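You operate a simulated robot arm through the tools that you are given. There is no shell and no other tool. Be economical: measure what you need, move in short steps, check, and stop when the job is done.

You run a simulated two-armed robot. Do the job below in one go: nothing can be reset, and whatever is moved stays where it is left.

JOB
On the top of the ledger table, fold the rag in half and then in half again.

The check looks at the end state, three seconds after you hand in, the way a careful person would. Anything else that was tipped, shoved, dropped, spilled or broken makes it a failure. Flat cloth is picked up by pressing the open fingertips on it (5 to 10 N) and closing them slowly along it; thin cloth reads only 2 to 8 mm in the jaws.

ROBOT AND FRAMES
Two 7-joint arms with two-finger parallel grippers on one trunk, on a base that drives. Base frame: it is fixed to the floor where the robot stands at the start and does not move with it; the origin is under the middle of the robot, x ahead of it, y to its left, z up; the surface under the hand at the start is at about z = 0.72. Readings come in m, rad, newtons and seconds.
The left shoulder is at the start at [0.06, 0.189, 1.028], the right one opposite. With the tool pointing down near the work surface each hand reaches from about 0.1 to 0.66 m from the robot's upright axis, wherever it stands, measured 20 degrees to its own side. Places, roughly: top of the ledger table [0.8, 0.1, 0.7]. Payload 3.43 kg a hand.
Tool frame (each hand has its own): the origin (TCP) lies between the finger pads and is the grasp point; the fingertips stand 0.03 m ahead of it; z points along the fingers, y is the line along which they close. Largest opening 0.094 m; finger width 0.028, thickness 0.01; the body of the gripper, 0.05 by 0.096 m, starts 0.055 m behind the TCP.
Orientation is told as [roll, pitch, yaw] about the base's x, y, z axes, in that order, counted from this pose: with the fingers straight down and closing along the base's y, the tool's x points along the base's -x, its y along +y and its z along -z.

CONTROLS
- The arms move only by the tool jog_arm. It takes "left_targets", "right_targets" or both (then of equal length, played together; a hand with none holds still); each is a list of rows, each a list of 7 numbers: the shift along the tool's x, y, z in m, then the turn, a rotation vector about the tool's x, y, z in rad, then the opening in per cent of the stroke, from 0 (shut) to 100 (fully open). In form: [[x, y, z, wx, wy, wz, fingers], ...]. A call has 1 to 12 rows; each row shifts and turns the commanded pose from where the row before left it, along the tool's axes as they then stand. Rows are played at 5 a second. More than 0.05 m and 0.15 rad between two rows, or a gripper value outside its range, and nothing of the call is played. Where a pose cannot be reached the arm comes as near as it can. A force on the tool above 40 N (or 10 N above the force at the start of the call, whichever is more), or a blocked arm, ends the call early, and 0.2 s more pass. The fingers move at their own pace (about 0.153 m/s each) and stop on an object; they squeeze with about 35 N. The grip force told is the motor's: it shows also when the fingers shut on nothing. Time passes only in rows, and 0.2 s behind the last, so rows that do not move let the fingers close. It gives the time, the measured TCP pose, the force on the tool (base axes), the opening and the grip force at its end, in the units of the frame above (readings bear some noise), with the torque about the TCP (base axes, N m) and any sound that the robot's microphone picked up.
- Cameras (640 x 400 px; columns grow to the right, rows downward): "scene" is now at [0.0074, 0.0007, 1.5666]; the picture's right is [-0.03, -1.00, 0.00], its down [-0.85, 0.03, -0.53] and it looks along [0.53, -0.02, -0.85] (base axes); focal length 248 px, centre (320, 200). "left" rides on the left gripper at [0.076, -0.014, -0.102] in its tool frame; the picture's right is [0.18, 0.98, 0.00], its down [-0.75, 0.14, -0.64] and it looks along [-0.63, 0.12, 0.77] (tool axes); focal length 243 px, centre (320, 200). "right" rides on the right gripper at [0.076, 0.014, -0.103] in its tool frame; the picture's right is [-0.18, 0.98, 0.00], its down [-0.75, -0.14, -0.64] and it looks along [-0.63, -0.12, 0.77] (tool axes); focal length 243 px, centre (320, 200).
- camera(camera): a new picture of that camera. The clock stands still meanwhile.
- move_column(by): slides the trunk up (or, below 0, down) by that many m; the arms and the scene camera ride with it, the base frame stays. It gives what a move gives, with no picture.
- steer(legs): drives the robot by 1 to 6 legs, each [ahead, left, turn to the left] in m, m and rad, along the robot's own axes; the way and the turn of a leg run together, so that a leg with both is an arc; at most 1.5 m and 3.142 rad a leg. The arms and the cameras ride along, it lands a little off, and it stops where it bumps. It gives what a move gives.
- pan_tilt(pan, tilt): turns the head with the scene camera to pan (to the left, within 1.501 rad either way) and tilt (down, from -0.506 to 1.204), counted from straight ahead of the robot. It gives what a move gives.
- probe_pixels(camera, pixels): for up to 12 pixels [column, row] of the newest picture of that camera ("zoom" is the newest enlarged one), the place [x, y, z] in the base frame of the surface seen there, good to about 0.002 m. The clock stands still meanwhile.
- inspect(camera, box): a new picture of the part [left, top, right, bottom] of that camera's present view, enlarged. The clock stands still meanwhile.
- sign_off(): hands the job in; it is judged then, once.

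Work in short steps. Measure before you move; look again where a grasp or a placing could have gone wrong, and mend it. You have 80 turns and 78 pictures in all, those below and enlarged ones among them. Open the grippers and draw the arms clear of the work before you hand the job in, unless the task says otherwise; then end with one line.

The tools are called as name(argument=value, ...) on one line, values as JSON. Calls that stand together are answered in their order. jog_arm: Moves the arms, as the interface text tells. Its arguments: {"type":"object","properties":{"left_targets":{"type":"array"},"right_targets":{"type":"array"}},"required":[]} The other tools are called the same way: move_column (by) slides the trunk up or down; steer (legs) drives the base; pan_tilt (pan, tilt) turns the head that bears the scene camera; camera (camera) takes a picture; probe_pixels (camera, pixels) gives the place of the surface under pixels of a picture; inspect (camera, box) takes an enlarged picture of a part of a camera's view; sign_off () hands the job in.

At the start:

```text
time_s: 0.0
left_eef_pos: [0.4533, 0.2384, 0.8724]
left_tcp_rot: [-0.001, 0.002, 0.0]
left_force: [-0.5, -0.1, 0.2]
left_ft_torque: [0.0, 0.01, 0.0]
left_gripper_width: 0.0938
left_finger_force: 0.0
right_eef_pos: [0.3441, -0.0601, 0.8901]
right_tcp_rot: [0.0, 0.0, -0.001]
right_force: [-0.2, 0.3, -0.1]
right_ft_torque: [-0.03, 0.03, -0.01]
right_gripper_width: 0.0942
right_finger_force: 0.0
trunk travel left (down, up): [-0.7, 0.29]
robot x, y, heading: [-0.0003, -0.001, 0.001]
head pan, tilt: [-0.035, 1.014]
```

scene: 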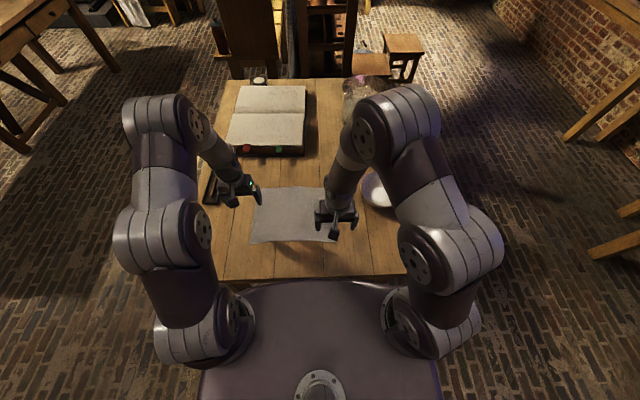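
right: 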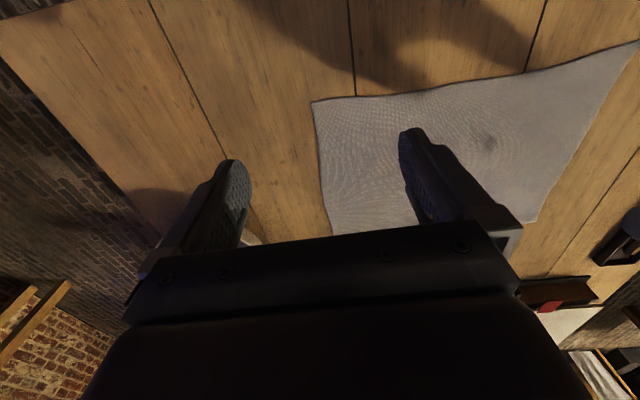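
left: 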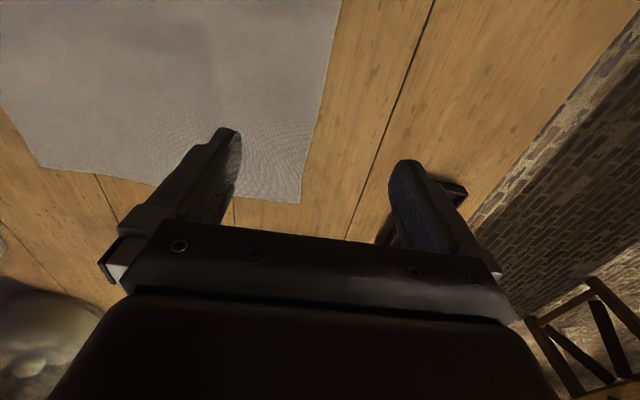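

The rag shows in the scene at about columns 250-337, rows 186-243, partly hidden by the right hand. I enlarge that part to measure its corners.

inspect(camera="scene", box=[190, 140, 430, 290])

```text
2.67 times, centred on (310, 215) of scene
```

zoom: 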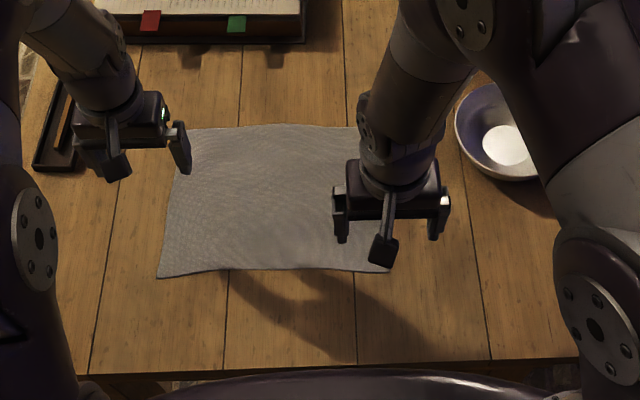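

The rag's corners show at zoom (158,277), (388,271), (180,130) and a hidden one near (360,128). I probe these, the table and the neighbours.

probe_pixels(camera="zoom", pixels=[[160, 275], [387, 270], [194, 131], [354, 130], [250, 200], [270, 267], [270, 127], [130, 250], [456, 120], [72, 140], [300, 345], [172, 200]])

probe_pixels(camera="right", pixels=[[315, 105], [330, 230], [530, 75], [535, 218], [400, 99], [490, 150]])

probe_pixels(camera="left", pixels=[[297, 200], [42, 164], [338, 5], [318, 100], [450, 190]])

```text
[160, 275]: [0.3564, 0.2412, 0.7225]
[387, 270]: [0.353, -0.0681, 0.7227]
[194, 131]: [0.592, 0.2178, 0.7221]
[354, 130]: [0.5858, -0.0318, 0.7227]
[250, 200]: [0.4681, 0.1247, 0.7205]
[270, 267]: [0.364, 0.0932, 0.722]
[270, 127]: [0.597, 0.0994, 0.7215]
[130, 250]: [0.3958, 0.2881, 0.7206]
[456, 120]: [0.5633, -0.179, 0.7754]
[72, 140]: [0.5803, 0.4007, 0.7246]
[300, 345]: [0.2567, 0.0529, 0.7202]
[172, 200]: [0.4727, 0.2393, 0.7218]
```

```text
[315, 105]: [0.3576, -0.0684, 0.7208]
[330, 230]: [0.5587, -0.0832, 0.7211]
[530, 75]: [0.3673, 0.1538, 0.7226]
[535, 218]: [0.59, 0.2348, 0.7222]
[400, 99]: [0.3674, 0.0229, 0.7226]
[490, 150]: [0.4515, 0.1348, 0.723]
```

```text
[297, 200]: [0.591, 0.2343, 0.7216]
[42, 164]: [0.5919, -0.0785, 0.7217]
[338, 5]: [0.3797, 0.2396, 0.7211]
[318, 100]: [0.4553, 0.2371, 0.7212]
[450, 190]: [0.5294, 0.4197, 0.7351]
```

The rag lies at x 0.355–0.595, y −0.07…0.24 on a top at z 0.721. I plan to fold the near edge to the far edge with both hands, then the left end to the right end. First I bring both hands over the near corners, with the fingers part open.

jog_arm(left_targets=[[0.027, -0.008, 0.02, 0, 0, 0, 60], [0.027, -0.008, 0.02, 0, 0, 0, 27], [0.027, -0.009, 0.032, 0, 0, 0, 27], [0, 0, 0, 0, 0, 0, 27]], right_targets=[[-0.01, 0.006, 0.03, 0, 0, 0, 60], [-0.009, 0.006, 0.03, 0, 0, 0, 27], [-0.009, 0.007, 0.03, 0, 0, 0, 27], [0, 0, 0, 0, 0, 0, 27]])

```text
time_s: 1.0
left_eef_pos: [0.3709, 0.2136, 0.8009]
left_tcp_rot: [0.002, -0.001, 0.001]
left_force: [0.8, -0.3, -0.7]
left_ft_torque: [0.0, -0.01, 0.02]
left_gripper_width: 0.0254
left_finger_force: 0.0
right_eef_pos: [0.3723, -0.0427, 0.8001]
right_tcp_rot: [0.0, 0.0, 0.0]
right_force: [0.0, 0.5, 0.3]
right_ft_torque: [0.02, -0.01, 0.02]
right_gripper_width: 0.0253
right_finger_force: 0.1
trunk travel left (down, up): [-0.7, 0.29]
robot x, y, heading: [-0.0017, 0.0019, -0.001]
head pan, tilt: [-0.035, 1.014]
```

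Both hands are at z 0.80 over the near corners. I lower them almost to the touch (tips at about z 0.725) and check with the wrist cameras.

jog_arm(left_targets=[[0, 0, 0.025, 0, 0, 0, 27], [0, 0, 0.018, 0, 0, 0, 27], [0, 0, 0.004, 0, 0, 0, 27]], right_targets=[[0, 0, 0.025, 0, 0, 0, 27], [0, 0, 0.018, 0, 0, 0, 27], [0, 0, 0.004, 0, 0, 0, 27]])

camera(camera="left")

camera(camera="right")

```text
time_s: 1.8
left_eef_pos: [0.3725, 0.214, 0.7537]
left_tcp_rot: [-0.001, 0.001, -0.001]
left_force: [-0.3, 0.5, -0.4]
left_ft_torque: [-0.02, 0.0, 0.02]
left_gripper_width: 0.0257
left_finger_force: 0.1
right_eef_pos: [0.3712, -0.0417, 0.7534]
right_tcp_rot: [0.0, -0.001, -0.002]
right_force: [0.4, 0.8, -1.0]
right_ft_torque: [0.01, 0.0, 0.02]
right_gripper_width: 0.0253
right_finger_force: 0.0
trunk travel left (down, up): [-0.7, 0.29]
robot x, y, heading: [0.0036, 0.0006, -0.002]
head pan, tilt: [-0.035, 1.014]
```

```text
73 pictures are left
```

left: 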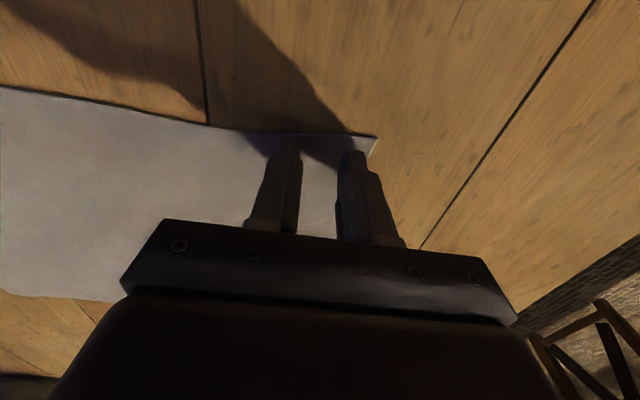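

```text
72 pictures are left
```

right: 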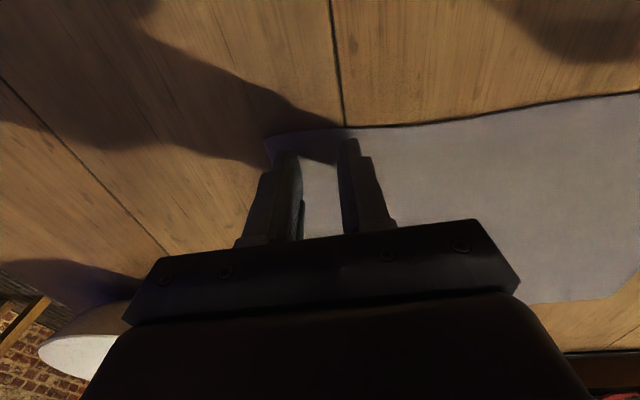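

Both pairs of tips sit just inside the corners (left near (375,140), right near (268,140)). I press down gently and read the force.

jog_arm(left_targets=[[0, 0, 0.002, 0, 0, 0, 27], [0, 0, 0.001, 0, 0, 0, 27], [0, 0, 0.001, 0, 0, 0, 27]], right_targets=[[0, 0, 0.002, 0, 0, 0, 27], [0, 0, 0.001, 0, 0, 0, 27], [0, 0, 0.001, 0, 0, 0, 27]])

```text
time_s: 2.6
left_eef_pos: [0.3732, 0.2135, 0.7509]
left_tcp_rot: [0.0, -0.004, 0.0]
left_force: [3.8, -1.6, 16.7]
left_ft_torque: [0.01, -0.02, -0.01]
left_gripper_width: 0.0254
left_finger_force: 0.0
right_eef_pos: [0.3713, -0.0417, 0.7515]
right_tcp_rot: [0.003, -0.003, 0.002]
right_force: [-0.8, 3.1, 24.6]
right_ft_torque: [-0.16, 0.18, -0.06]
right_gripper_width: 0.0254
right_finger_force: 0.0
trunk travel left (down, up): [-0.7, 0.29]
robot x, y, heading: [0.0017, 0.0011, 0.002]
head pan, tilt: [-0.035, 1.014]
```

The force is too high (17 N and 25 N). I ease up about 1–1.5 mm, then read again.

jog_arm(left_targets=[[0, 0, -0.0008, 0, 0, 0, 27], [0, 0, 0, 0, 0, 0, 27]], right_targets=[[0, 0, -0.0013, 0, 0, 0, 27], [0, 0, 0, 0, 0, 0, 27]])

```text
time_s: 3.2
left_eef_pos: [0.3725, 0.2151, 0.752]
left_tcp_rot: [0.0, -0.004, 0.001]
left_force: [3.5, 1.7, 22.4]
left_ft_torque: [0.1, -0.01, -0.02]
left_gripper_width: 0.0255
left_finger_force: 0.1
right_eef_pos: [0.3703, -0.0428, 0.7519]
right_tcp_rot: [0.001, -0.003, 0.0]
right_force: [3.9, 1.6, 15.9]
right_ft_torque: [-0.04, -0.05, 0.0]
right_gripper_width: 0.0252
right_finger_force: 0.0
trunk travel left (down, up): [-0.7, 0.29]
robot x, y, heading: [0.0002, -0.0004, 0.004]
head pan, tilt: [-0.035, 1.014]
```

The force has not settled yet: 22 N left, 16 N right. I ease a little more.

jog_arm(left_targets=[[0, 0, -0.0012, 0, 0, 0, 27], [0, 0, 0, 0, 0, 0, 27], [0, 0, 0, 0, 0, 0, 27]], right_targets=[[0, 0, -0.0008, 0, 0, 0, 27], [0, 0, 0, 0, 0, 0, 27], [0, 0, 0, 0, 0, 0, 27]])

```text
time_s: 4.0
left_eef_pos: [0.3722, 0.2127, 0.7513]
left_tcp_rot: [0.001, 0.001, 0.0]
left_force: [1.4, 0.4, 6.2]
left_ft_torque: [0.03, -0.03, 0.0]
left_gripper_width: 0.0252
left_finger_force: 0.1
right_eef_pos: [0.3711, -0.0417, 0.7515]
right_tcp_rot: [-0.001, 0.0, 0.0]
right_force: [2.4, 2.1, 9.6]
right_ft_torque: [-0.04, -0.02, 0.02]
right_gripper_width: 0.0253
right_finger_force: 0.0
trunk travel left (down, up): [-0.7, 0.29]
robot x, y, heading: [-0.0026, 0.0017, 0.002]
head pan, tilt: [-0.035, 1.014]
```

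Now 6 N and 10 N, which is in the asked range. I close both hands slowly along the cloth.

jog_arm(left_targets=[[0, 0, 0, 0, 0, 0, 24], [0, 0, 0, 0, 0, 0, 21], [0, 0, 0, 0, 0, 0, 18], [0, 0, 0, 0, 0, 0, 15], [0, 0, 0, 0, 0, 0, 12], [0, 0, 0, 0, 0, 0, 9], [0, 0, 0, 0, 0, 0, 6], [0, 0, 0, 0, 0, 0, 3], [0, 0, 0, 0, 0, 0, 0], [0, 0, 0, 0, 0, 0, 0]], right_targets=[[0, 0, 0, 0, 0, 0, 24], [0, 0, 0, 0, 0, 0, 21], [0, 0, 0, 0, 0, 0, 18], [0, 0, 0, 0, 0, 0, 15], [0, 0, 0, 0, 0, 0, 12], [0, 0, 0, 0, 0, 0, 9], [0, 0, 0, 0, 0, 0, 6], [0, 0, 0, 0, 0, 0, 3], [0, 0, 0, 0, 0, 0, 0], [0, 0, 0, 0, 0, 0, 0]])

camera(camera="left")

camera(camera="right")

```text
time_s: 6.2
left_eef_pos: [0.3721, 0.2128, 0.7518]
left_tcp_rot: [0.0, -0.001, -0.001]
left_force: [0.0, 0.3, 2.7]
left_ft_torque: [-0.03, 0.02, -0.01]
left_gripper_width: 0.0003
left_finger_force: 32.4
right_eef_pos: [0.3707, -0.041, 0.7509]
right_tcp_rot: [-0.001, 0.0, -0.001]
right_force: [0.3, -0.3, 4.1]
right_ft_torque: [-0.01, 0.05, 0.03]
right_gripper_width: 0.0019
right_finger_force: 35.0
trunk travel left (down, up): [-0.7, 0.29]
robot x, y, heading: [0.0015, 0.0013, 0.001]
head pan, tilt: [-0.035, 1.014]
```

```text
71 pictures are left
```

left: 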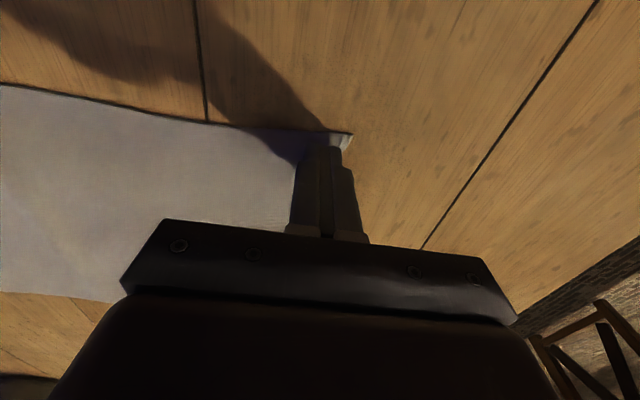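

```text
70 pictures are left
```

right: 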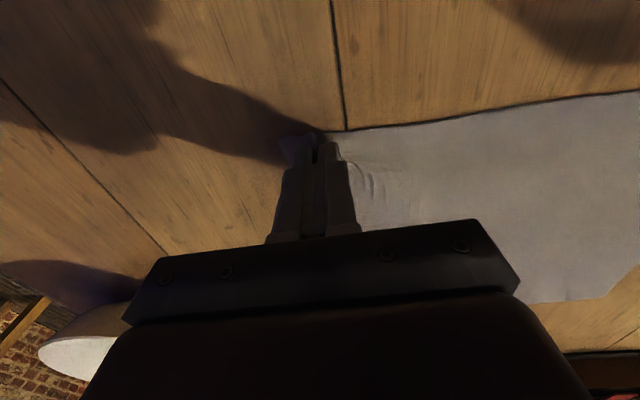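

The right hand reads 1.9 mm and shows wrinkles, but the left reads 0.3 mm, likely empty. I lift both a little to see.

jog_arm(left_targets=[[0, 0, -0.01, 0, 0, 0, 0], [0, 0, -0.01, 0, 0, 0, 0]], right_targets=[[0, 0, -0.01, 0, 0, 0, 0], [0, 0, -0.01, 0, 0, 0, 0]])

camera(camera="left")

camera(camera="right")

```text
time_s: 6.8
left_eef_pos: [0.3725, 0.2124, 0.7715]
left_tcp_rot: [-0.001, 0.001, -0.001]
left_force: [0.2, -0.1, 0.2]
left_ft_torque: [0.01, 0.02, 0.02]
left_gripper_width: 0.0
left_finger_force: 32.5
right_eef_pos: [0.3704, -0.0428, 0.7718]
right_tcp_rot: [0.0, -0.002, 0.0]
right_force: [-0.7, -0.3, 0.2]
right_ft_torque: [0.0, -0.01, 0.01]
right_gripper_width: 0.0015
right_finger_force: 35.3
trunk travel left (down, up): [-0.7, 0.29]
robot x, y, heading: [0.0001, 0.0011, -0.0]
head pan, tilt: [-0.035, 1.014]
```

```text
69 pictures are left
```

left: 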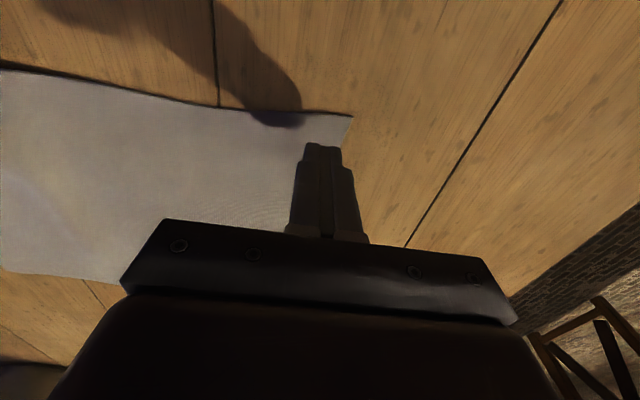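

```text
68 pictures are left
```

right: 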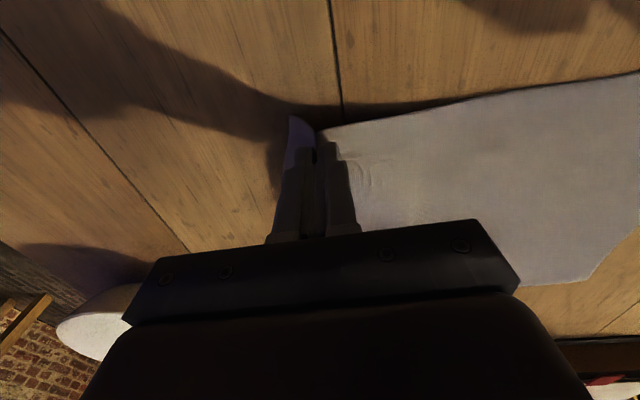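

The right hand holds its corner (the corner at (295,120) has risen). The left corner at (350,117) is free, so I measure it and grasp it again.

probe_pixels(camera="left", pixels=[[349, 119], [343, 140], [250, 111], [150, 200]])

```text
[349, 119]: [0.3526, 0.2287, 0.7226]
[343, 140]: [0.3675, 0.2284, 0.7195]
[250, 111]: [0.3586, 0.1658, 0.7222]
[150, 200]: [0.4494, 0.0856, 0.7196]
```

The left corner is now at y 0.229. I shift left 12 mm inward, open to 34 mm, and press again.

jog_arm(left_targets=[[0, -0.012, 0, 0, 0, 0, 36], [0, 0, 0.012, 0, 0, 0, 36], [0, 0, 0.006, 0, 0, 0, 36], [0, 0, 0.0025, 0, 0, 0, 36], [0, 0, 0, 0, 0, 0, 36], [0, 0, 0, 0, 0, 0, 36]])

```text
time_s: 8.2
left_eef_pos: [0.3711, 0.2023, 0.7515]
left_tcp_rot: [-0.002, 0.001, 0.0]
left_force: [-1.5, 0.4, 7.1]
left_ft_torque: [-0.01, 0.04, -0.02]
left_gripper_width: 0.0336
left_finger_force: 0.1
right_eef_pos: [0.3719, -0.0423, 0.7719]
right_tcp_rot: [0.0, 0.001, 0.002]
right_force: [0.5, -0.8, -0.5]
right_ft_torque: [-0.02, -0.05, -0.02]
right_gripper_width: 0.0019
right_finger_force: 35.3
trunk travel left (down, up): [-0.7, 0.29]
robot x, y, heading: [-0.0018, -0.0004, 0.0]
head pan, tilt: [-0.035, 1.014]
```

Pressing at 7 N. I close slowly, with a slight further press so that the force does not fade as it did before.

jog_arm(left_targets=[[0, 0, 0.0003, 0, 0, 0, 33], [0, 0, 0.0001, 0, 0, 0, 30], [0, 0, 0.0001, 0, 0, 0, 27], [0, 0, 0.0001, 0, 0, 0, 24], [0, 0, 0.0001, 0, 0, 0, 21], [0, 0, 0.0001, 0, 0, 0, 18], [0, 0, 0, 0, 0, 0, 15], [0, 0, 0, 0, 0, 0, 12], [0, 0, 0, 0, 0, 0, 9], [0, 0, 0, 0, 0, 0, 6], [0, 0, 0, 0, 0, 0, 3], [0, 0, 0, 0, 0, 0, 0]])

camera(camera="left")

```text
time_s: 10.8
left_eef_pos: [0.3718, 0.2006, 0.7516]
left_tcp_rot: [0.001, -0.002, -0.001]
left_force: [1.1, -5.8, 23.1]
left_ft_torque: [-0.11, 0.09, 0.08]
left_gripper_width: 0.0026
left_finger_force: 35.1
right_eef_pos: [0.3708, -0.0414, 0.7715]
right_tcp_rot: [-0.001, 0.0, 0.0]
right_force: [-0.7, 6.2, -0.9]
right_ft_torque: [0.16, 0.0, 0.0]
right_gripper_width: 0.0018
right_finger_force: 35.1
trunk travel left (down, up): [-0.7, 0.29]
robot x, y, heading: [0.0018, 0.0012, -0.007]
head pan, tilt: [-0.035, 1.014]
```

```text
67 pictures are left
```

left: 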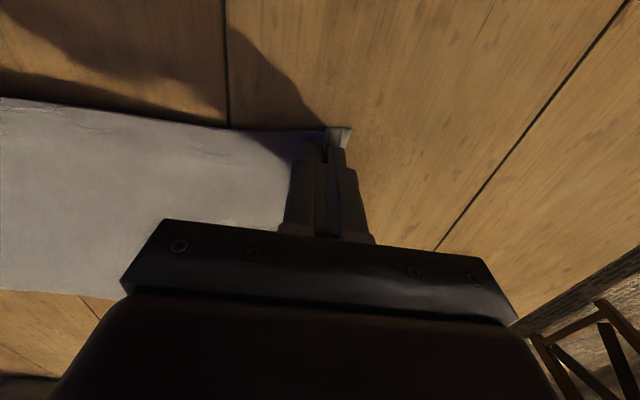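

Left now reads 2.6 mm and the cloth pulls between the hands (6 N), so both hold. I lift left to the right's height, ease inward a little, and look from the scene camera.

jog_arm(left_targets=[[0, -0.002, -0.01, 0, 0, 0, 0], [0, -0.002, -0.011, 0, 0, 0, 0]])

inspect(camera="scene", box=[190, 140, 430, 290])

camera(camera="left")

```text
time_s: 11.4
left_eef_pos: [0.3719, 0.1973, 0.771]
left_tcp_rot: [0.001, 0.002, 0.001]
left_force: [0.2, -0.2, -0.8]
left_ft_torque: [-0.02, -0.02, 0.02]
left_gripper_width: 0.0021
left_finger_force: 34.7
right_eef_pos: [0.3696, -0.0423, 0.7711]
right_tcp_rot: [-0.001, 0.0, 0.001]
right_force: [0.2, 0.0, 0.5]
right_ft_torque: [-0.01, 0.03, 0.0]
right_gripper_width: 0.0018
right_finger_force: 35.0
trunk travel left (down, up): [-0.7, 0.29]
robot x, y, heading: [0.0003, 0.0002, -0.003]
head pan, tilt: [-0.035, 1.014]
```

```text
2.67 times, centred on (310, 215) of scene
```

zoom: 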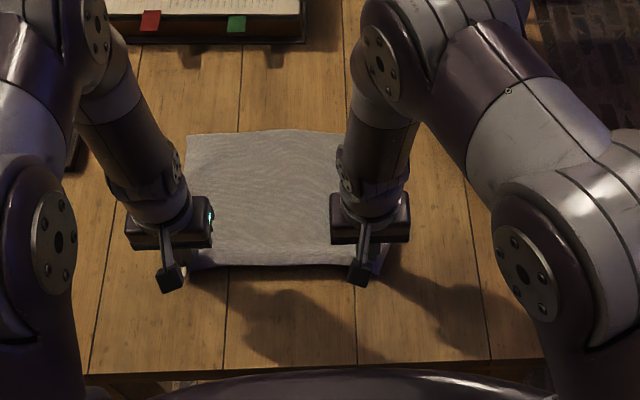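

```text
65 pictures are left
```

left: 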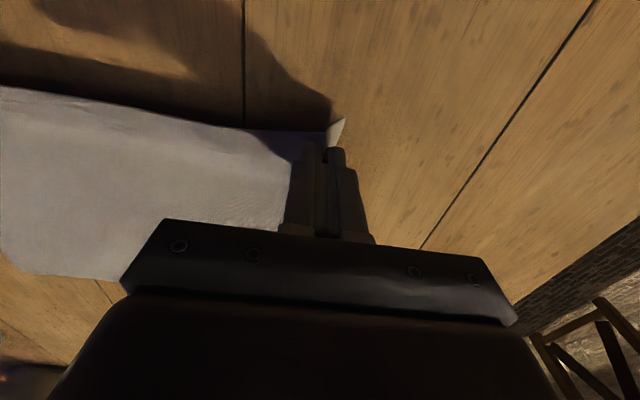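

Both near corners are held and the near edge has lifted evenly. I probe the far edge before folding over.

probe_pixels(camera="zoom", pixels=[[189, 137], [270, 131], [335, 133], [190, 200]])

probe_pixels(camera="right", pixels=[[582, 280], [635, 232]])

probe_pixels(camera="left", pixels=[[30, 270], [100, 277]])

```text
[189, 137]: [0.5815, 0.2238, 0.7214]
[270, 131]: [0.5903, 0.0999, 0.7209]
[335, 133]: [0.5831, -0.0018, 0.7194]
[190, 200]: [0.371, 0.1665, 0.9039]
```

```text
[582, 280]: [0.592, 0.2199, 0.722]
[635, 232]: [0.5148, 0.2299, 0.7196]
```

```text
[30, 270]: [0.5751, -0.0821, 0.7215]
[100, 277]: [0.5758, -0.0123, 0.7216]
```

Far corners are at about (0.590, 0.225) and (0.580, −0.083), so the fold line is near x 0.475. I lift both hands together along the first half of the arc.

jog_arm(left_targets=[[-0.003, 0, -0.012, 0, 0, 0, 0], [-0.003, 0, -0.012, 0, 0, 0, 0], [-0.007, 0, -0.0115, 0, 0, 0, 0], [-0.007, 0, -0.0115, 0, 0, 0, 0], [-0.0115, 0, -0.009, 0, 0, 0, 0], [-0.0115, 0, -0.009, 0, 0, 0, 0], [-0.015, 0, -0.0055, 0, 0, 0, 0], [-0.015, 0, -0.0055, 0, 0, 0, 0], [-0.015, 0, -0.001, 0, 0, 0, 0], [-0.015, 0, -0.001, 0, 0, 0, 0]], right_targets=[[-0.003, 0, -0.012, 0, 0, 0, 0], [-0.003, 0, -0.012, 0, 0, 0, 0], [-0.007, 0, -0.0115, 0, 0, 0, 0], [-0.007, 0, -0.0115, 0, 0, 0, 0], [-0.0115, 0, -0.009, 0, 0, 0, 0], [-0.0115, 0, -0.009, 0, 0, 0, 0], [-0.015, 0, -0.0055, 0, 0, 0, 0], [-0.015, 0, -0.0055, 0, 0, 0, 0], [-0.015, 0, -0.001, 0, 0, 0, 0], [-0.015, 0, -0.001, 0, 0, 0, 0]])

camera(camera="scene")

camera(camera="left")

```text
time_s: 13.6
left_eef_pos: [0.4753, 0.1971, 0.8489]
left_tcp_rot: [0.001, 0.002, 0.001]
left_force: [0.5, -0.9, 0.1]
left_ft_torque: [0.0, 0.01, 0.0]
left_gripper_width: 0.0021
left_finger_force: 35.0
right_eef_pos: [0.4755, -0.0406, 0.8491]
right_tcp_rot: [0.002, 0.0, -0.001]
right_force: [0.4, -0.1, -0.4]
right_ft_torque: [0.0, 0.0, -0.01]
right_gripper_width: 0.0019
right_finger_force: 34.9
trunk travel left (down, up): [-0.7, 0.29]
robot x, y, heading: [-0.0016, 0.0029, -0.001]
head pan, tilt: [-0.035, 1.014]
```

```text
64 pictures are left
```

scene: 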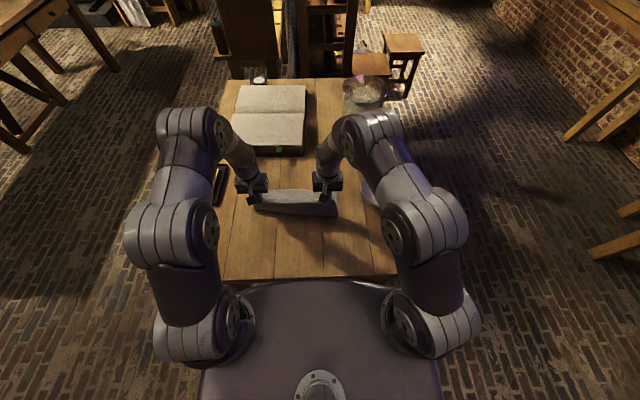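

```text
63 pictures are left
```

left: 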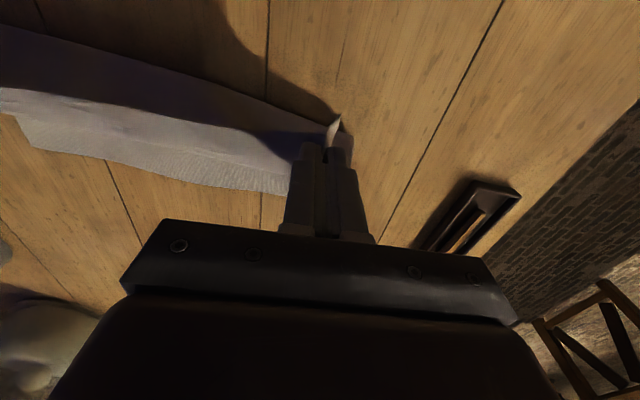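

The cloth stands as a neat vertical sheet between the hands. I play the second half of the arc and lay the edge on the far edge.

jog_arm(left_targets=[[-0.015, -0.0005, 0.0025, 0, 0, 0, 0], [-0.015, -0.0005, 0.0025, 0, 0, 0, 0], [-0.0125, -0.0005, 0.007, 0, 0, 0, 0], [-0.0125, -0.0005, 0.007, 0, 0, 0, 0], [-0.0105, -0.0005, 0.01, 0, 0, 0, 0], [-0.0105, -0.0005, 0.01, 0, 0, 0, 0], [-0.007, -0.0005, 0.0115, 0, 0, 0, 0], [-0.007, -0.0005, 0.0115, 0, 0, 0, 0], [-0.0035, -0.0005, 0.0095, 0, 0, 0, 0], [-0.0035, -0.0005, 0.0095, 0, 0, 0, 0], [0, 0, 0, 0, 0, 0, 0]], right_targets=[[-0.014, -0.0007, 0.0025, 0, 0, 0, 0], [-0.014, -0.0007, 0.0025, 0, 0, 0, 0], [-0.0116, -0.0007, 0.007, 0, 0, 0, 0], [-0.0116, -0.0007, 0.007, 0, 0, 0, 0], [-0.0098, -0.0007, 0.01, 0, 0, 0, 0], [-0.0098, -0.0007, 0.01, 0, 0, 0, 0], [-0.0065, -0.0007, 0.0115, 0, 0, 0, 0], [-0.0065, -0.0007, 0.0115, 0, 0, 0, 0], [-0.0033, -0.0007, 0.0095, 0, 0, 0, 0], [-0.0033, -0.0007, 0.0095, 0, 0, 0, 0], [0, 0, 0, 0, 0, 0, 0]])

inspect(camera="scene", box=[190, 140, 430, 290])

camera(camera="left")

camera(camera="right")

```text
time_s: 16.0
left_eef_pos: [0.5734, 0.1918, 0.7687]
left_tcp_rot: [0.0, -0.001, 0.0]
left_force: [0.5, -2.3, -0.3]
left_ft_torque: [-0.04, 0.02, -0.01]
left_gripper_width: 0.0019
left_finger_force: 35.2
right_eef_pos: [0.5649, -0.0492, 0.768]
right_tcp_rot: [-0.001, 0.0, 0.001]
right_force: [0.7, 1.8, 0.2]
right_ft_torque: [0.03, -0.02, -0.03]
right_gripper_width: 0.0018
right_finger_force: 34.9
trunk travel left (down, up): [-0.7, 0.29]
robot x, y, heading: [-0.0018, 0.002, 0.002]
head pan, tilt: [-0.035, 1.014]
```

```text
2.67 times, centred on (310, 215) of scene
```

zoom: 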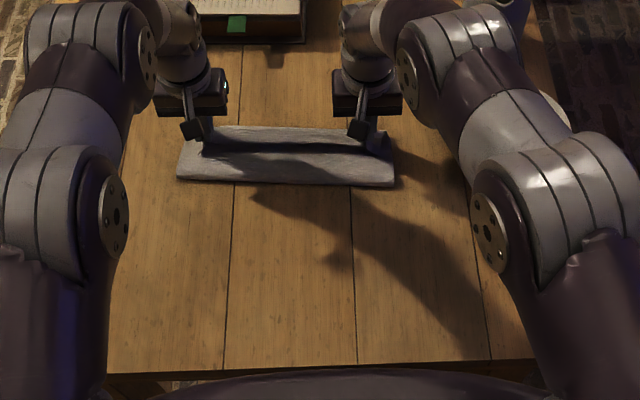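

```text
61 pictures are left
```

left: 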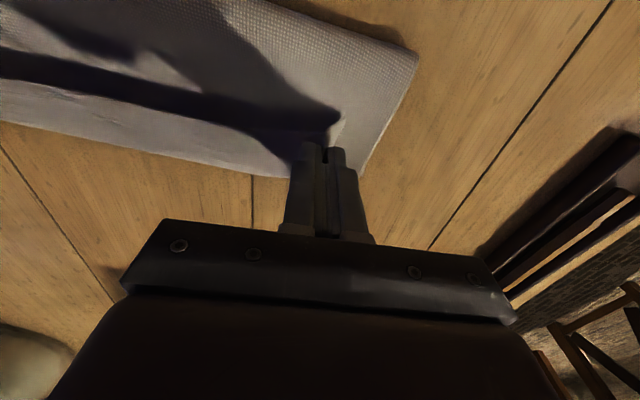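

```text
60 pictures are left
```

right: 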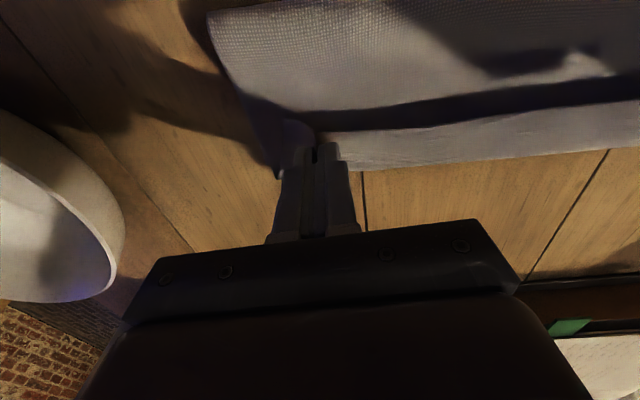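

The held strip stands over the far edge, but its little flap still points back. I probe the far edge and the fold edge before lowering.

probe_pixels(camera="left", pixels=[[362, 172], [240, 170], [100, 142], [180, 130], [337, 130], [412, 55], [355, 100]])

probe_pixels(camera="right", pixels=[[278, 178], [370, 166], [560, 152], [450, 140], [212, 20], [296, 130], [119, 230]])

inspect(camera="left", box=[160, 40, 440, 215])

```text
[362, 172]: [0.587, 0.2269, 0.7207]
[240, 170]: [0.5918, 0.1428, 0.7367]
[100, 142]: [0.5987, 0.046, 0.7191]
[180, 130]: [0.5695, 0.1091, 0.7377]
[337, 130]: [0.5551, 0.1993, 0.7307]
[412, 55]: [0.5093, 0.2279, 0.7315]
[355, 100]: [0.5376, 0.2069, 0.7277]
```

```text
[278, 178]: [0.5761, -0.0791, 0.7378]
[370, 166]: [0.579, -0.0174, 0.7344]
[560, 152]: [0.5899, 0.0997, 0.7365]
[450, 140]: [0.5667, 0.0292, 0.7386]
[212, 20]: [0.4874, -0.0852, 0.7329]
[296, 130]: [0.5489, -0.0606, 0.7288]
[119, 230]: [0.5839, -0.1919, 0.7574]
```

```text
2.29 times, centred on (300, 128) of left
```

zoom: 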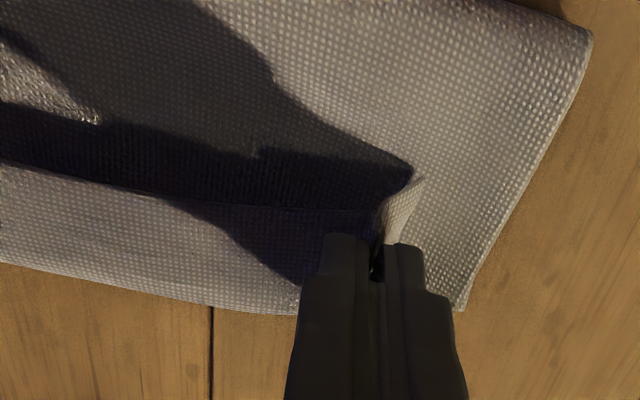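

The upper layer's last ~2 cm is turned back at the hands because the pinch did not turn over. I lower 8 mm, release gently, lift, and see whether it springs flat.

jog_arm(left_targets=[[-0.003, 0, 0.005, 0, 0, 0, 0], [-0.002, 0, 0.004, 0, 0, 0, 0], [0, 0, 0, 0, 0, 0, 8], [0, 0, 0, 0, 0, 0, 14], [0, 0, -0.005, 0, 0, 0, 14], [0, 0, -0.015, 0, 0, 0, 14], [0, 0, -0.03, 0, 0, 0, 14], [0, 0, -0.04, 0, 0, 0, 14]], right_targets=[[-0.003, 0, 0.005, 0, 0, 0, 0], [-0.002, 0, 0.004, 0, 0, 0, 0], [0, 0, 0, 0, 0, 0, 8], [0, 0, 0, 0, 0, 0, 14], [0, 0, -0.005, 0, 0, 0, 14], [0, 0, -0.015, 0, 0, 0, 14], [0, 0, -0.03, 0, 0, 0, 14], [0, 0, -0.04, 0, 0, 0, 14]])

inspect(camera="scene", box=[230, 150, 390, 250])

camera(camera="left")

camera(camera="right")

```text
time_s: 17.8
left_eef_pos: [0.5762, 0.1942, 0.8509]
left_tcp_rot: [0.0, 0.001, 0.0]
left_force: [-0.7, -0.4, -0.5]
left_ft_torque: [0.0, 0.05, -0.02]
left_gripper_width: 0.0133
left_finger_force: 0.1
right_eef_pos: [0.5698, -0.0488, 0.8506]
right_tcp_rot: [0.0, -0.002, 0.0]
right_force: [0.2, -0.1, -0.4]
right_ft_torque: [-0.03, 0.0, 0.0]
right_gripper_width: 0.0131
right_finger_force: 0.1
trunk travel left (down, up): [-0.7, 0.29]
robot x, y, heading: [0.0002, 0.0043, -0.001]
head pan, tilt: [-0.035, 1.014]
```

```text
4.00 times, centred on (310, 200) of scene
```

zoom: 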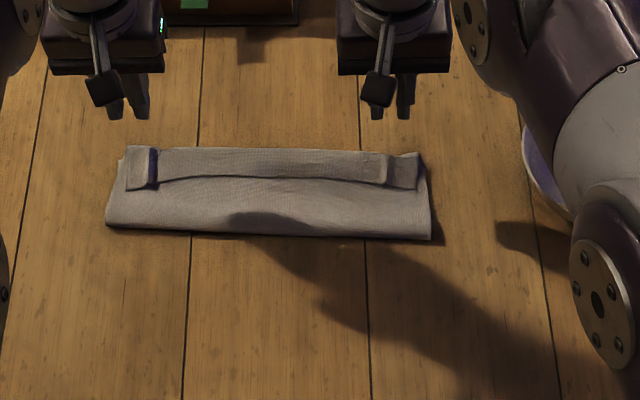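

```text
57 pictures are left
```

left: 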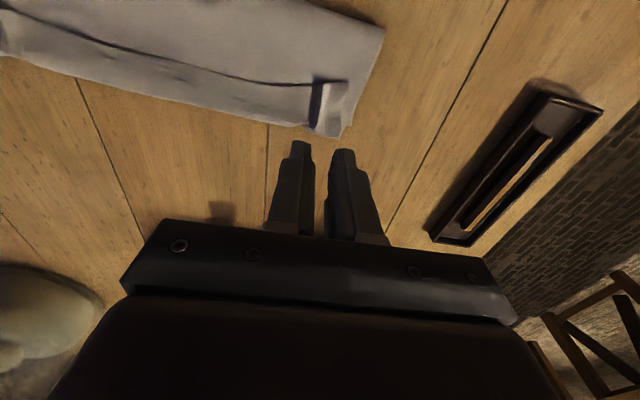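

```text
56 pictures are left
```

right: 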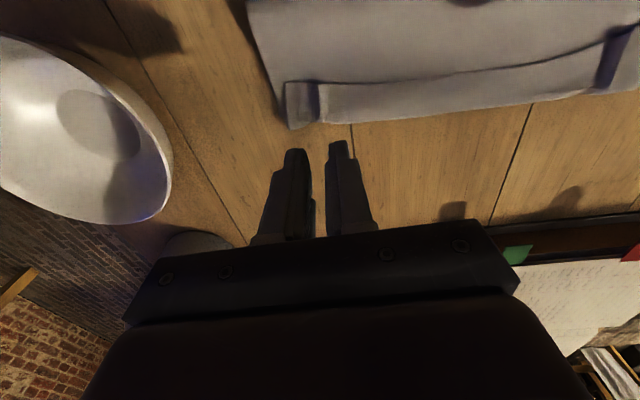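

The turned-back strip lies along the far edge, its free edge at zoom row ~180, with small pleats at both ends. I measure it, to flip it forward with the fingertips.

probe_pixels(camera="zoom", pixels=[[135, 187], [160, 180], [250, 176], [330, 177], [380, 185], [415, 188], [140, 148], [270, 148], [418, 155], [270, 200], [115, 222], [428, 237]])

inspect(camera="left", box=[200, 0, 440, 150])

inspect(camera="right", box=[220, 0, 460, 150])

```text
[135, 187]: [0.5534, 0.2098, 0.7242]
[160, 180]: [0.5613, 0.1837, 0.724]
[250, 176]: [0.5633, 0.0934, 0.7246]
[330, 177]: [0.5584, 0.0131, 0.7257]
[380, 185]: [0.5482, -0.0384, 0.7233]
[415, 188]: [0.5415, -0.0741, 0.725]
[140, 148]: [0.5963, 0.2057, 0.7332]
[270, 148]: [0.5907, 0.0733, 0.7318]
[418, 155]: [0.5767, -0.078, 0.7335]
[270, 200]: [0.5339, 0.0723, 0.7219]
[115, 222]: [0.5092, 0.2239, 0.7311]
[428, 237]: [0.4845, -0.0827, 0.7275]
```

```text
2.67 times, centred on (320, 75) of left
```

zoom: 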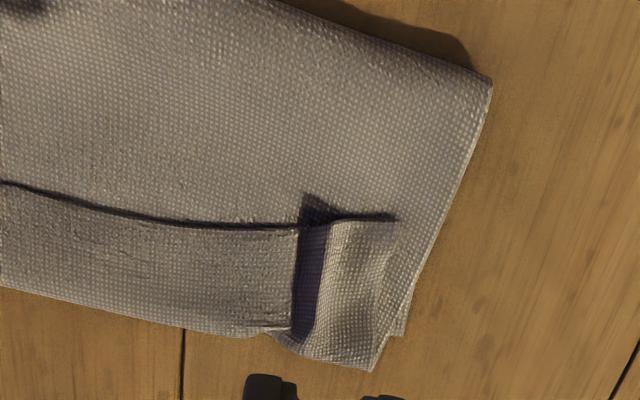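

```text
2.67 times, centred on (340, 75) of right
```

zoom: 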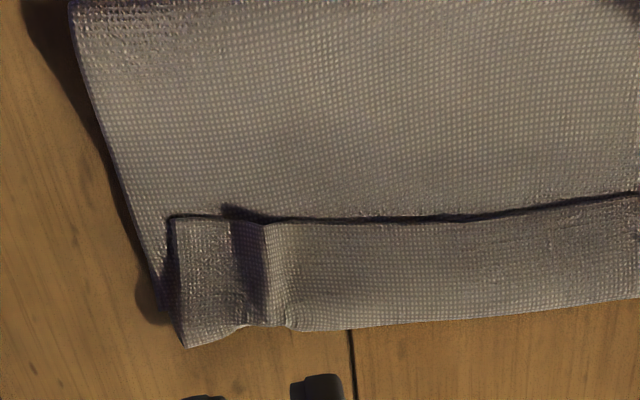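

The turned-back strip is about 3 cm deep. Its pleats stand up a bit, so I measure their height to pinch them and turn the strip over forward.

probe_pixels(camera="left", pixels=[[325, 86], [327, 95], [331, 87], [338, 90], [345, 86], [318, 95], [310, 90], [325, 110], [330, 125], [340, 132]])

probe_pixels(camera="right", pixels=[[320, 88], [322, 95], [316, 90], [310, 90], [300, 95], [289, 90], [328, 100], [340, 95], [295, 125]])

```text
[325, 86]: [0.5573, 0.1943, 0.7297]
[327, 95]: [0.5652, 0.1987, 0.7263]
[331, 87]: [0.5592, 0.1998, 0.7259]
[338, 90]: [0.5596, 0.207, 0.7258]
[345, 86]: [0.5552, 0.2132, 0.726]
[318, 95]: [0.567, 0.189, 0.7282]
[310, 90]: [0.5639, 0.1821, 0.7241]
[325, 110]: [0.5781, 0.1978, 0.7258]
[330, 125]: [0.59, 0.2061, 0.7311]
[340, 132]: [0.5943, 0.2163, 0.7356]
```

```text
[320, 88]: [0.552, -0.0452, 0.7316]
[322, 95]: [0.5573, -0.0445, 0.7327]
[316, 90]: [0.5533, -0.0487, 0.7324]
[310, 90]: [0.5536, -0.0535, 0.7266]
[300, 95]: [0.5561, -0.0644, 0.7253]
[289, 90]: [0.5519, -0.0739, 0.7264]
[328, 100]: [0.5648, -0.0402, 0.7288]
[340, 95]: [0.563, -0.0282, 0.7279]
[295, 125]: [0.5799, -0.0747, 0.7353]
```

Ridge tops stand at z 0.730 (left, y 0.194) and 0.7325 (right, y −0.047) above a layer at 0.722. I go down with 20 mm openings around them, tips about 2 mm above the lower layer.

jog_arm(left_targets=[[0.01, -0.001, 0.03, 0, 0, 0, 21], [0, 0, 0.035, 0, 0, 0, 21], [0, 0, 0.02, 0, 0, 0, 21], [0, 0, 0.01, 0, 0, 0, 21], [0, 0, 0.002, 0, 0, 0, 21], [0, 0, 0, 0, 0, 0, 21]], right_targets=[[0.009, 0.002, 0.03, 0, 0, 0, 21], [0, 0, 0.035, 0, 0, 0, 21], [0, 0, 0.02, 0, 0, 0, 21], [0, 0, 0.01, 0, 0, 0, 21], [0, 0, 0.002, 0, 0, 0, 21], [0, 0, 0, 0, 0, 0, 21]])

camera(camera="left")

camera(camera="right")

```text
time_s: 19.2
left_eef_pos: [0.5667, 0.193, 0.754]
left_tcp_rot: [0.0, -0.002, 0.0]
left_force: [-0.7, 1.6, 3.7]
left_ft_torque: [0.04, -0.01, 0.0]
left_gripper_width: 0.0199
left_finger_force: 0.2
right_eef_pos: [0.56, -0.0465, 0.754]
right_tcp_rot: [0.001, -0.001, -0.001]
right_force: [-0.2, -0.6, 4.0]
right_ft_torque: [-0.04, -0.02, 0.01]
right_gripper_width: 0.02
right_finger_force: 0.1
trunk travel left (down, up): [-0.7, 0.29]
robot x, y, heading: [-0.0011, 0.0003, 0.002]
head pan, tilt: [-0.035, 1.014]
```

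```text
53 pictures are left
```

left: 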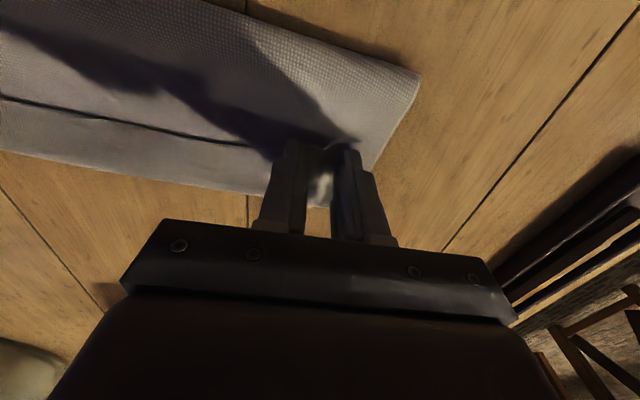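

```text
52 pictures are left
```

right: 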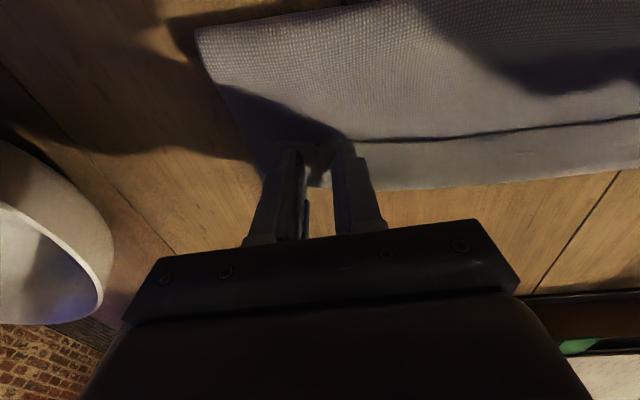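

The tips bear lightly (4 N) on either side of the pleats. I close slowly, then lift 15 mm to test.

jog_arm(left_targets=[[0, 0, 0, 0, 0, 0, 18], [0, 0, 0, 0, 0, 0, 15], [0, 0, 0, 0, 0, 0, 12], [0, 0, 0, 0, 0, 0, 9], [0, 0, 0, 0, 0, 0, 6], [0, 0, 0, 0, 0, 0, 3], [0, 0, 0, 0, 0, 0, 0], [0, 0, 0, 0, 0, 0, 0], [0, 0, -0.007, 0, 0, 0, 0], [0, 0, -0.008, 0, 0, 0, 0]], right_targets=[[0, 0, 0, 0, 0, 0, 18], [0, 0, 0, 0, 0, 0, 15], [0, 0, 0, 0, 0, 0, 12], [0, 0, 0, 0, 0, 0, 9], [0, 0, 0, 0, 0, 0, 6], [0, 0, 0, 0, 0, 0, 3], [0, 0, 0, 0, 0, 0, 0], [0, 0, 0, 0, 0, 0, 0], [0, 0, -0.007, 0, 0, 0, 0], [0, 0, -0.008, 0, 0, 0, 0]])

camera(camera="left")

camera(camera="right")

inspect(camera="scene", box=[230, 150, 390, 250])

```text
time_s: 21.4
left_eef_pos: [0.568, 0.1912, 0.7682]
left_tcp_rot: [0.001, 0.0, 0.001]
left_force: [-0.2, -1.9, 0.0]
left_ft_torque: [0.0, 0.0, 0.0]
left_gripper_width: 0.002
left_finger_force: 34.9
right_eef_pos: [0.5603, -0.0478, 0.7667]
right_tcp_rot: [-0.002, 0.004, 0.001]
right_force: [-0.2, 0.5, -0.3]
right_ft_torque: [0.02, 0.01, 0.02]
right_gripper_width: 0.002
right_finger_force: 35.2
trunk travel left (down, up): [-0.7, 0.29]
robot x, y, heading: [0.0007, 0.0001, -0.001]
head pan, tilt: [-0.035, 1.014]
```

```text
51 pictures are left
```

left: 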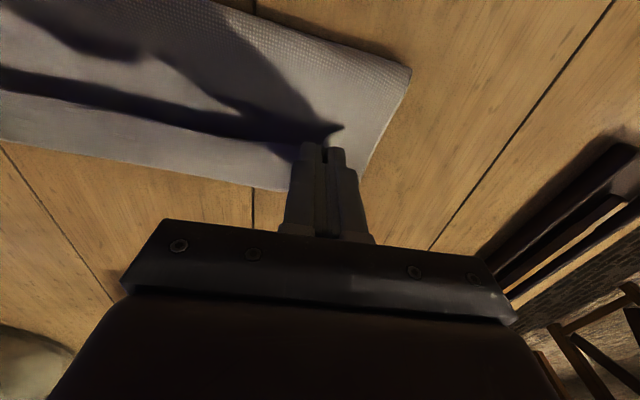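

```text
50 pictures are left
```

right: 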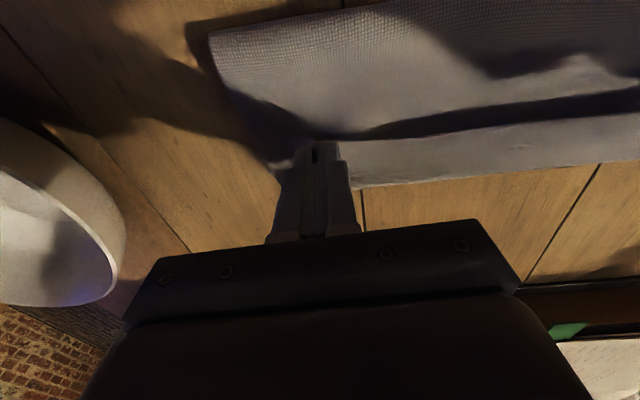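

```text
4.00 times, centred on (310, 200) of scene
```

zoom: 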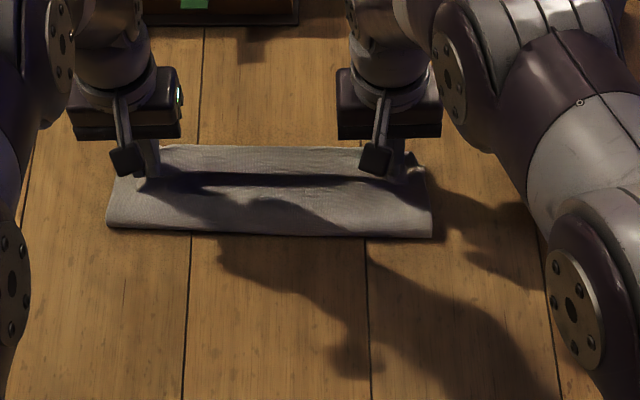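

Both hands hold the strip (2.0 mm). I lift it clear, then tilt the fingertips back toward the robot by about 0.5 rad, so that the edge will point forward when laid.

jog_arm(left_targets=[[0, 0, -0.015, 0, 0, 0, 0], [0, 0, -0.015, 0, 0, 0, 0], [0, 0, -0.015, 0, 0, 0, 0], [0, 0, 0, 0, 0.1, 0, 0], [0, 0, 0, 0, 0.1, 0, 0], [0, 0, 0, 0, 0.1, 0, 0], [0, 0, 0, 0, 0.1, 0, 0], [0, 0, 0, 0, 0.1, 0, 0], [0, 0, 0, 0, 0, 0, 0]], right_targets=[[0, 0, -0.015, 0, 0, 0, 0], [0, 0, -0.015, 0, 0, 0, 0], [0, 0, -0.015, 0, 0, 0, 0], [0, 0, 0, 0, 0.1, 0, 0], [0, 0, 0, 0, 0.1, 0, 0], [0, 0, 0, 0, 0.1, 0, 0], [0, 0, 0, 0, 0.1, 0, 0], [0, 0, 0, 0, 0.1, 0, 0], [0, 0, 0, 0, 0, 0, 0]])

camera(camera="left")

inspect(camera="scene", box=[190, 100, 430, 250])

```text
time_s: 23.2
left_eef_pos: [0.44, 0.1878, 0.7889]
left_tcp_rot: [-0.005, 0.463, 0.0]
left_force: [1.9, -30.7, 1.7]
left_ft_torque: [-0.97, -0.08, 0.26]
left_gripper_width: 0.0023
left_finger_force: 35.6
left hand out of reach, approached as far as the arm can: row 5, 6, 7, 8
right_eef_pos: [0.4593, -0.0674, 0.807]
right_tcp_rot: [0.009, 0.381, 0.001]
right_force: [-3.2, 30.7, -1.9]
right_ft_torque: [1.0, 0.05, -0.14]
right_gripper_width: 0.002
right_finger_force: 34.9
right hand out of reach, approached as far as the arm can: row 5, 6, 7, 8
trunk travel left (down, up): [-0.7, 0.29]
robot x, y, heading: [-0.001, -0.0024, -0.002]
head pan, tilt: [-0.035, 1.014]
stopped in row 8 (left hand): the force on the tool passed its limit at 43 N (the readings are from after the stop); the commanded pose is now the measured one
```

```text
48 pictures are left
```

left: 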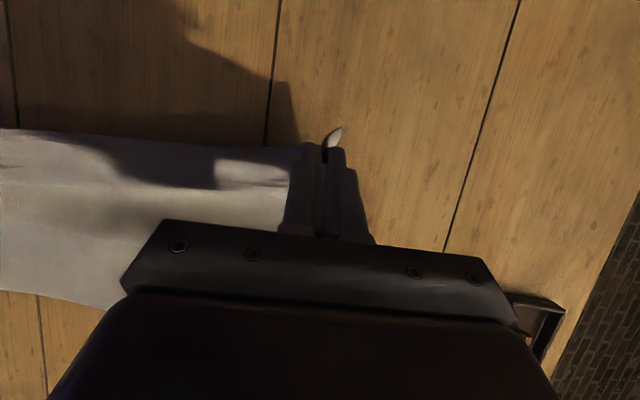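

```text
2.67 times, centred on (310, 175) of scene
```

zoom: 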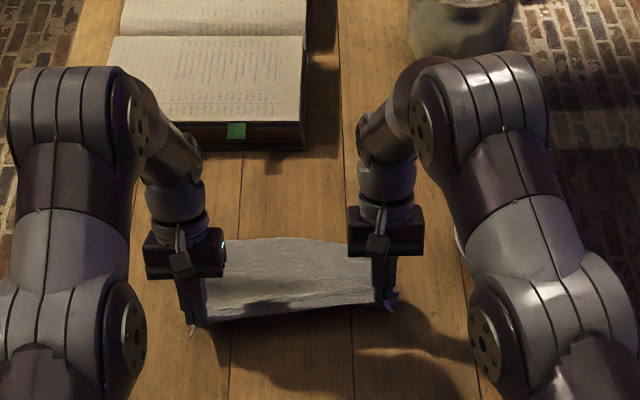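

The forward tilt was out of reach; the arms drew back (x 0.44–0.46) and strained the cloth sideways by 30 N. The strip is still held. I relax the strain first, then turn the hands upright.

jog_arm(left_targets=[[0, -0.003, 0, 0, 0, 0, 0], [0, 0, 0, 0, -0.116, 0, 0], [0, 0, 0, 0, -0.116, 0, 0], [0, 0, 0, 0, -0.116, 0, 0], [0, 0, 0, 0, -0.115, 0, 0], [0, 0, -0.005, 0, 0, 0, 0], [0, 0, 0, 0, 0, 0, 0]], right_targets=[[0, 0.013, 0, 0, 0, 0, 0], [0, 0, 0, 0, -0.096, 0, 0], [0, 0, 0, 0, -0.095, 0, 0], [0, 0, 0, 0, -0.095, 0, 0], [0, 0, 0, 0, -0.095, 0, 0], [0.012, 0, 0.012, 0, 0, 0, 0], [0, 0, 0, 0, 0, 0, 0]])

inspect(camera="scene", box=[190, 140, 430, 290])

camera(camera="left")

```text
time_s: 24.8
left_eef_pos: [0.4404, 0.1855, 0.7935]
left_tcp_rot: [-0.004, 0.001, 0.002]
left_force: [0.3, -2.4, 0.5]
left_ft_torque: [-0.08, 0.0, -0.02]
left_gripper_width: 0.002
left_finger_force: 35.2
right_eef_pos: [0.4479, -0.055, 0.7936]
right_tcp_rot: [0.005, 0.0, -0.002]
right_force: [-0.5, 2.6, -0.9]
right_ft_torque: [0.08, 0.03, 0.02]
right_gripper_width: 0.0019
right_finger_force: 34.9
trunk travel left (down, up): [-0.7, 0.29]
robot x, y, heading: [0.0004, -0.0013, 0.001]
head pan, tilt: [-0.035, 1.014]
```

```text
2.67 times, centred on (310, 215) of scene
```

zoom: 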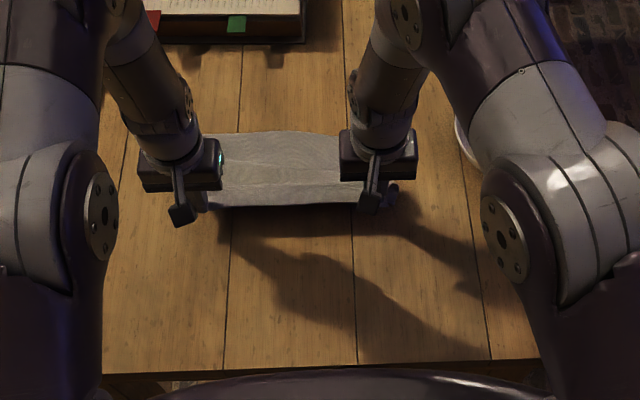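

```text
45 pictures are left
```

left: 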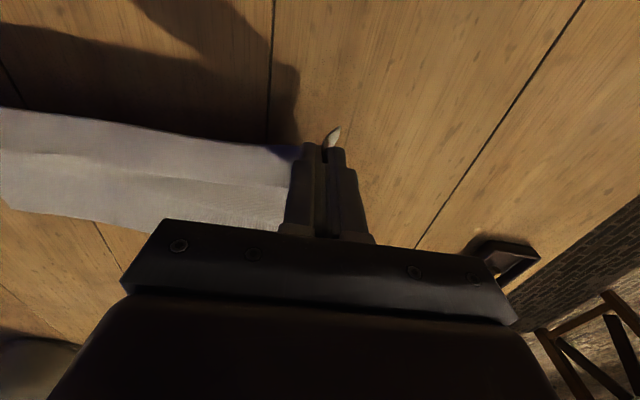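

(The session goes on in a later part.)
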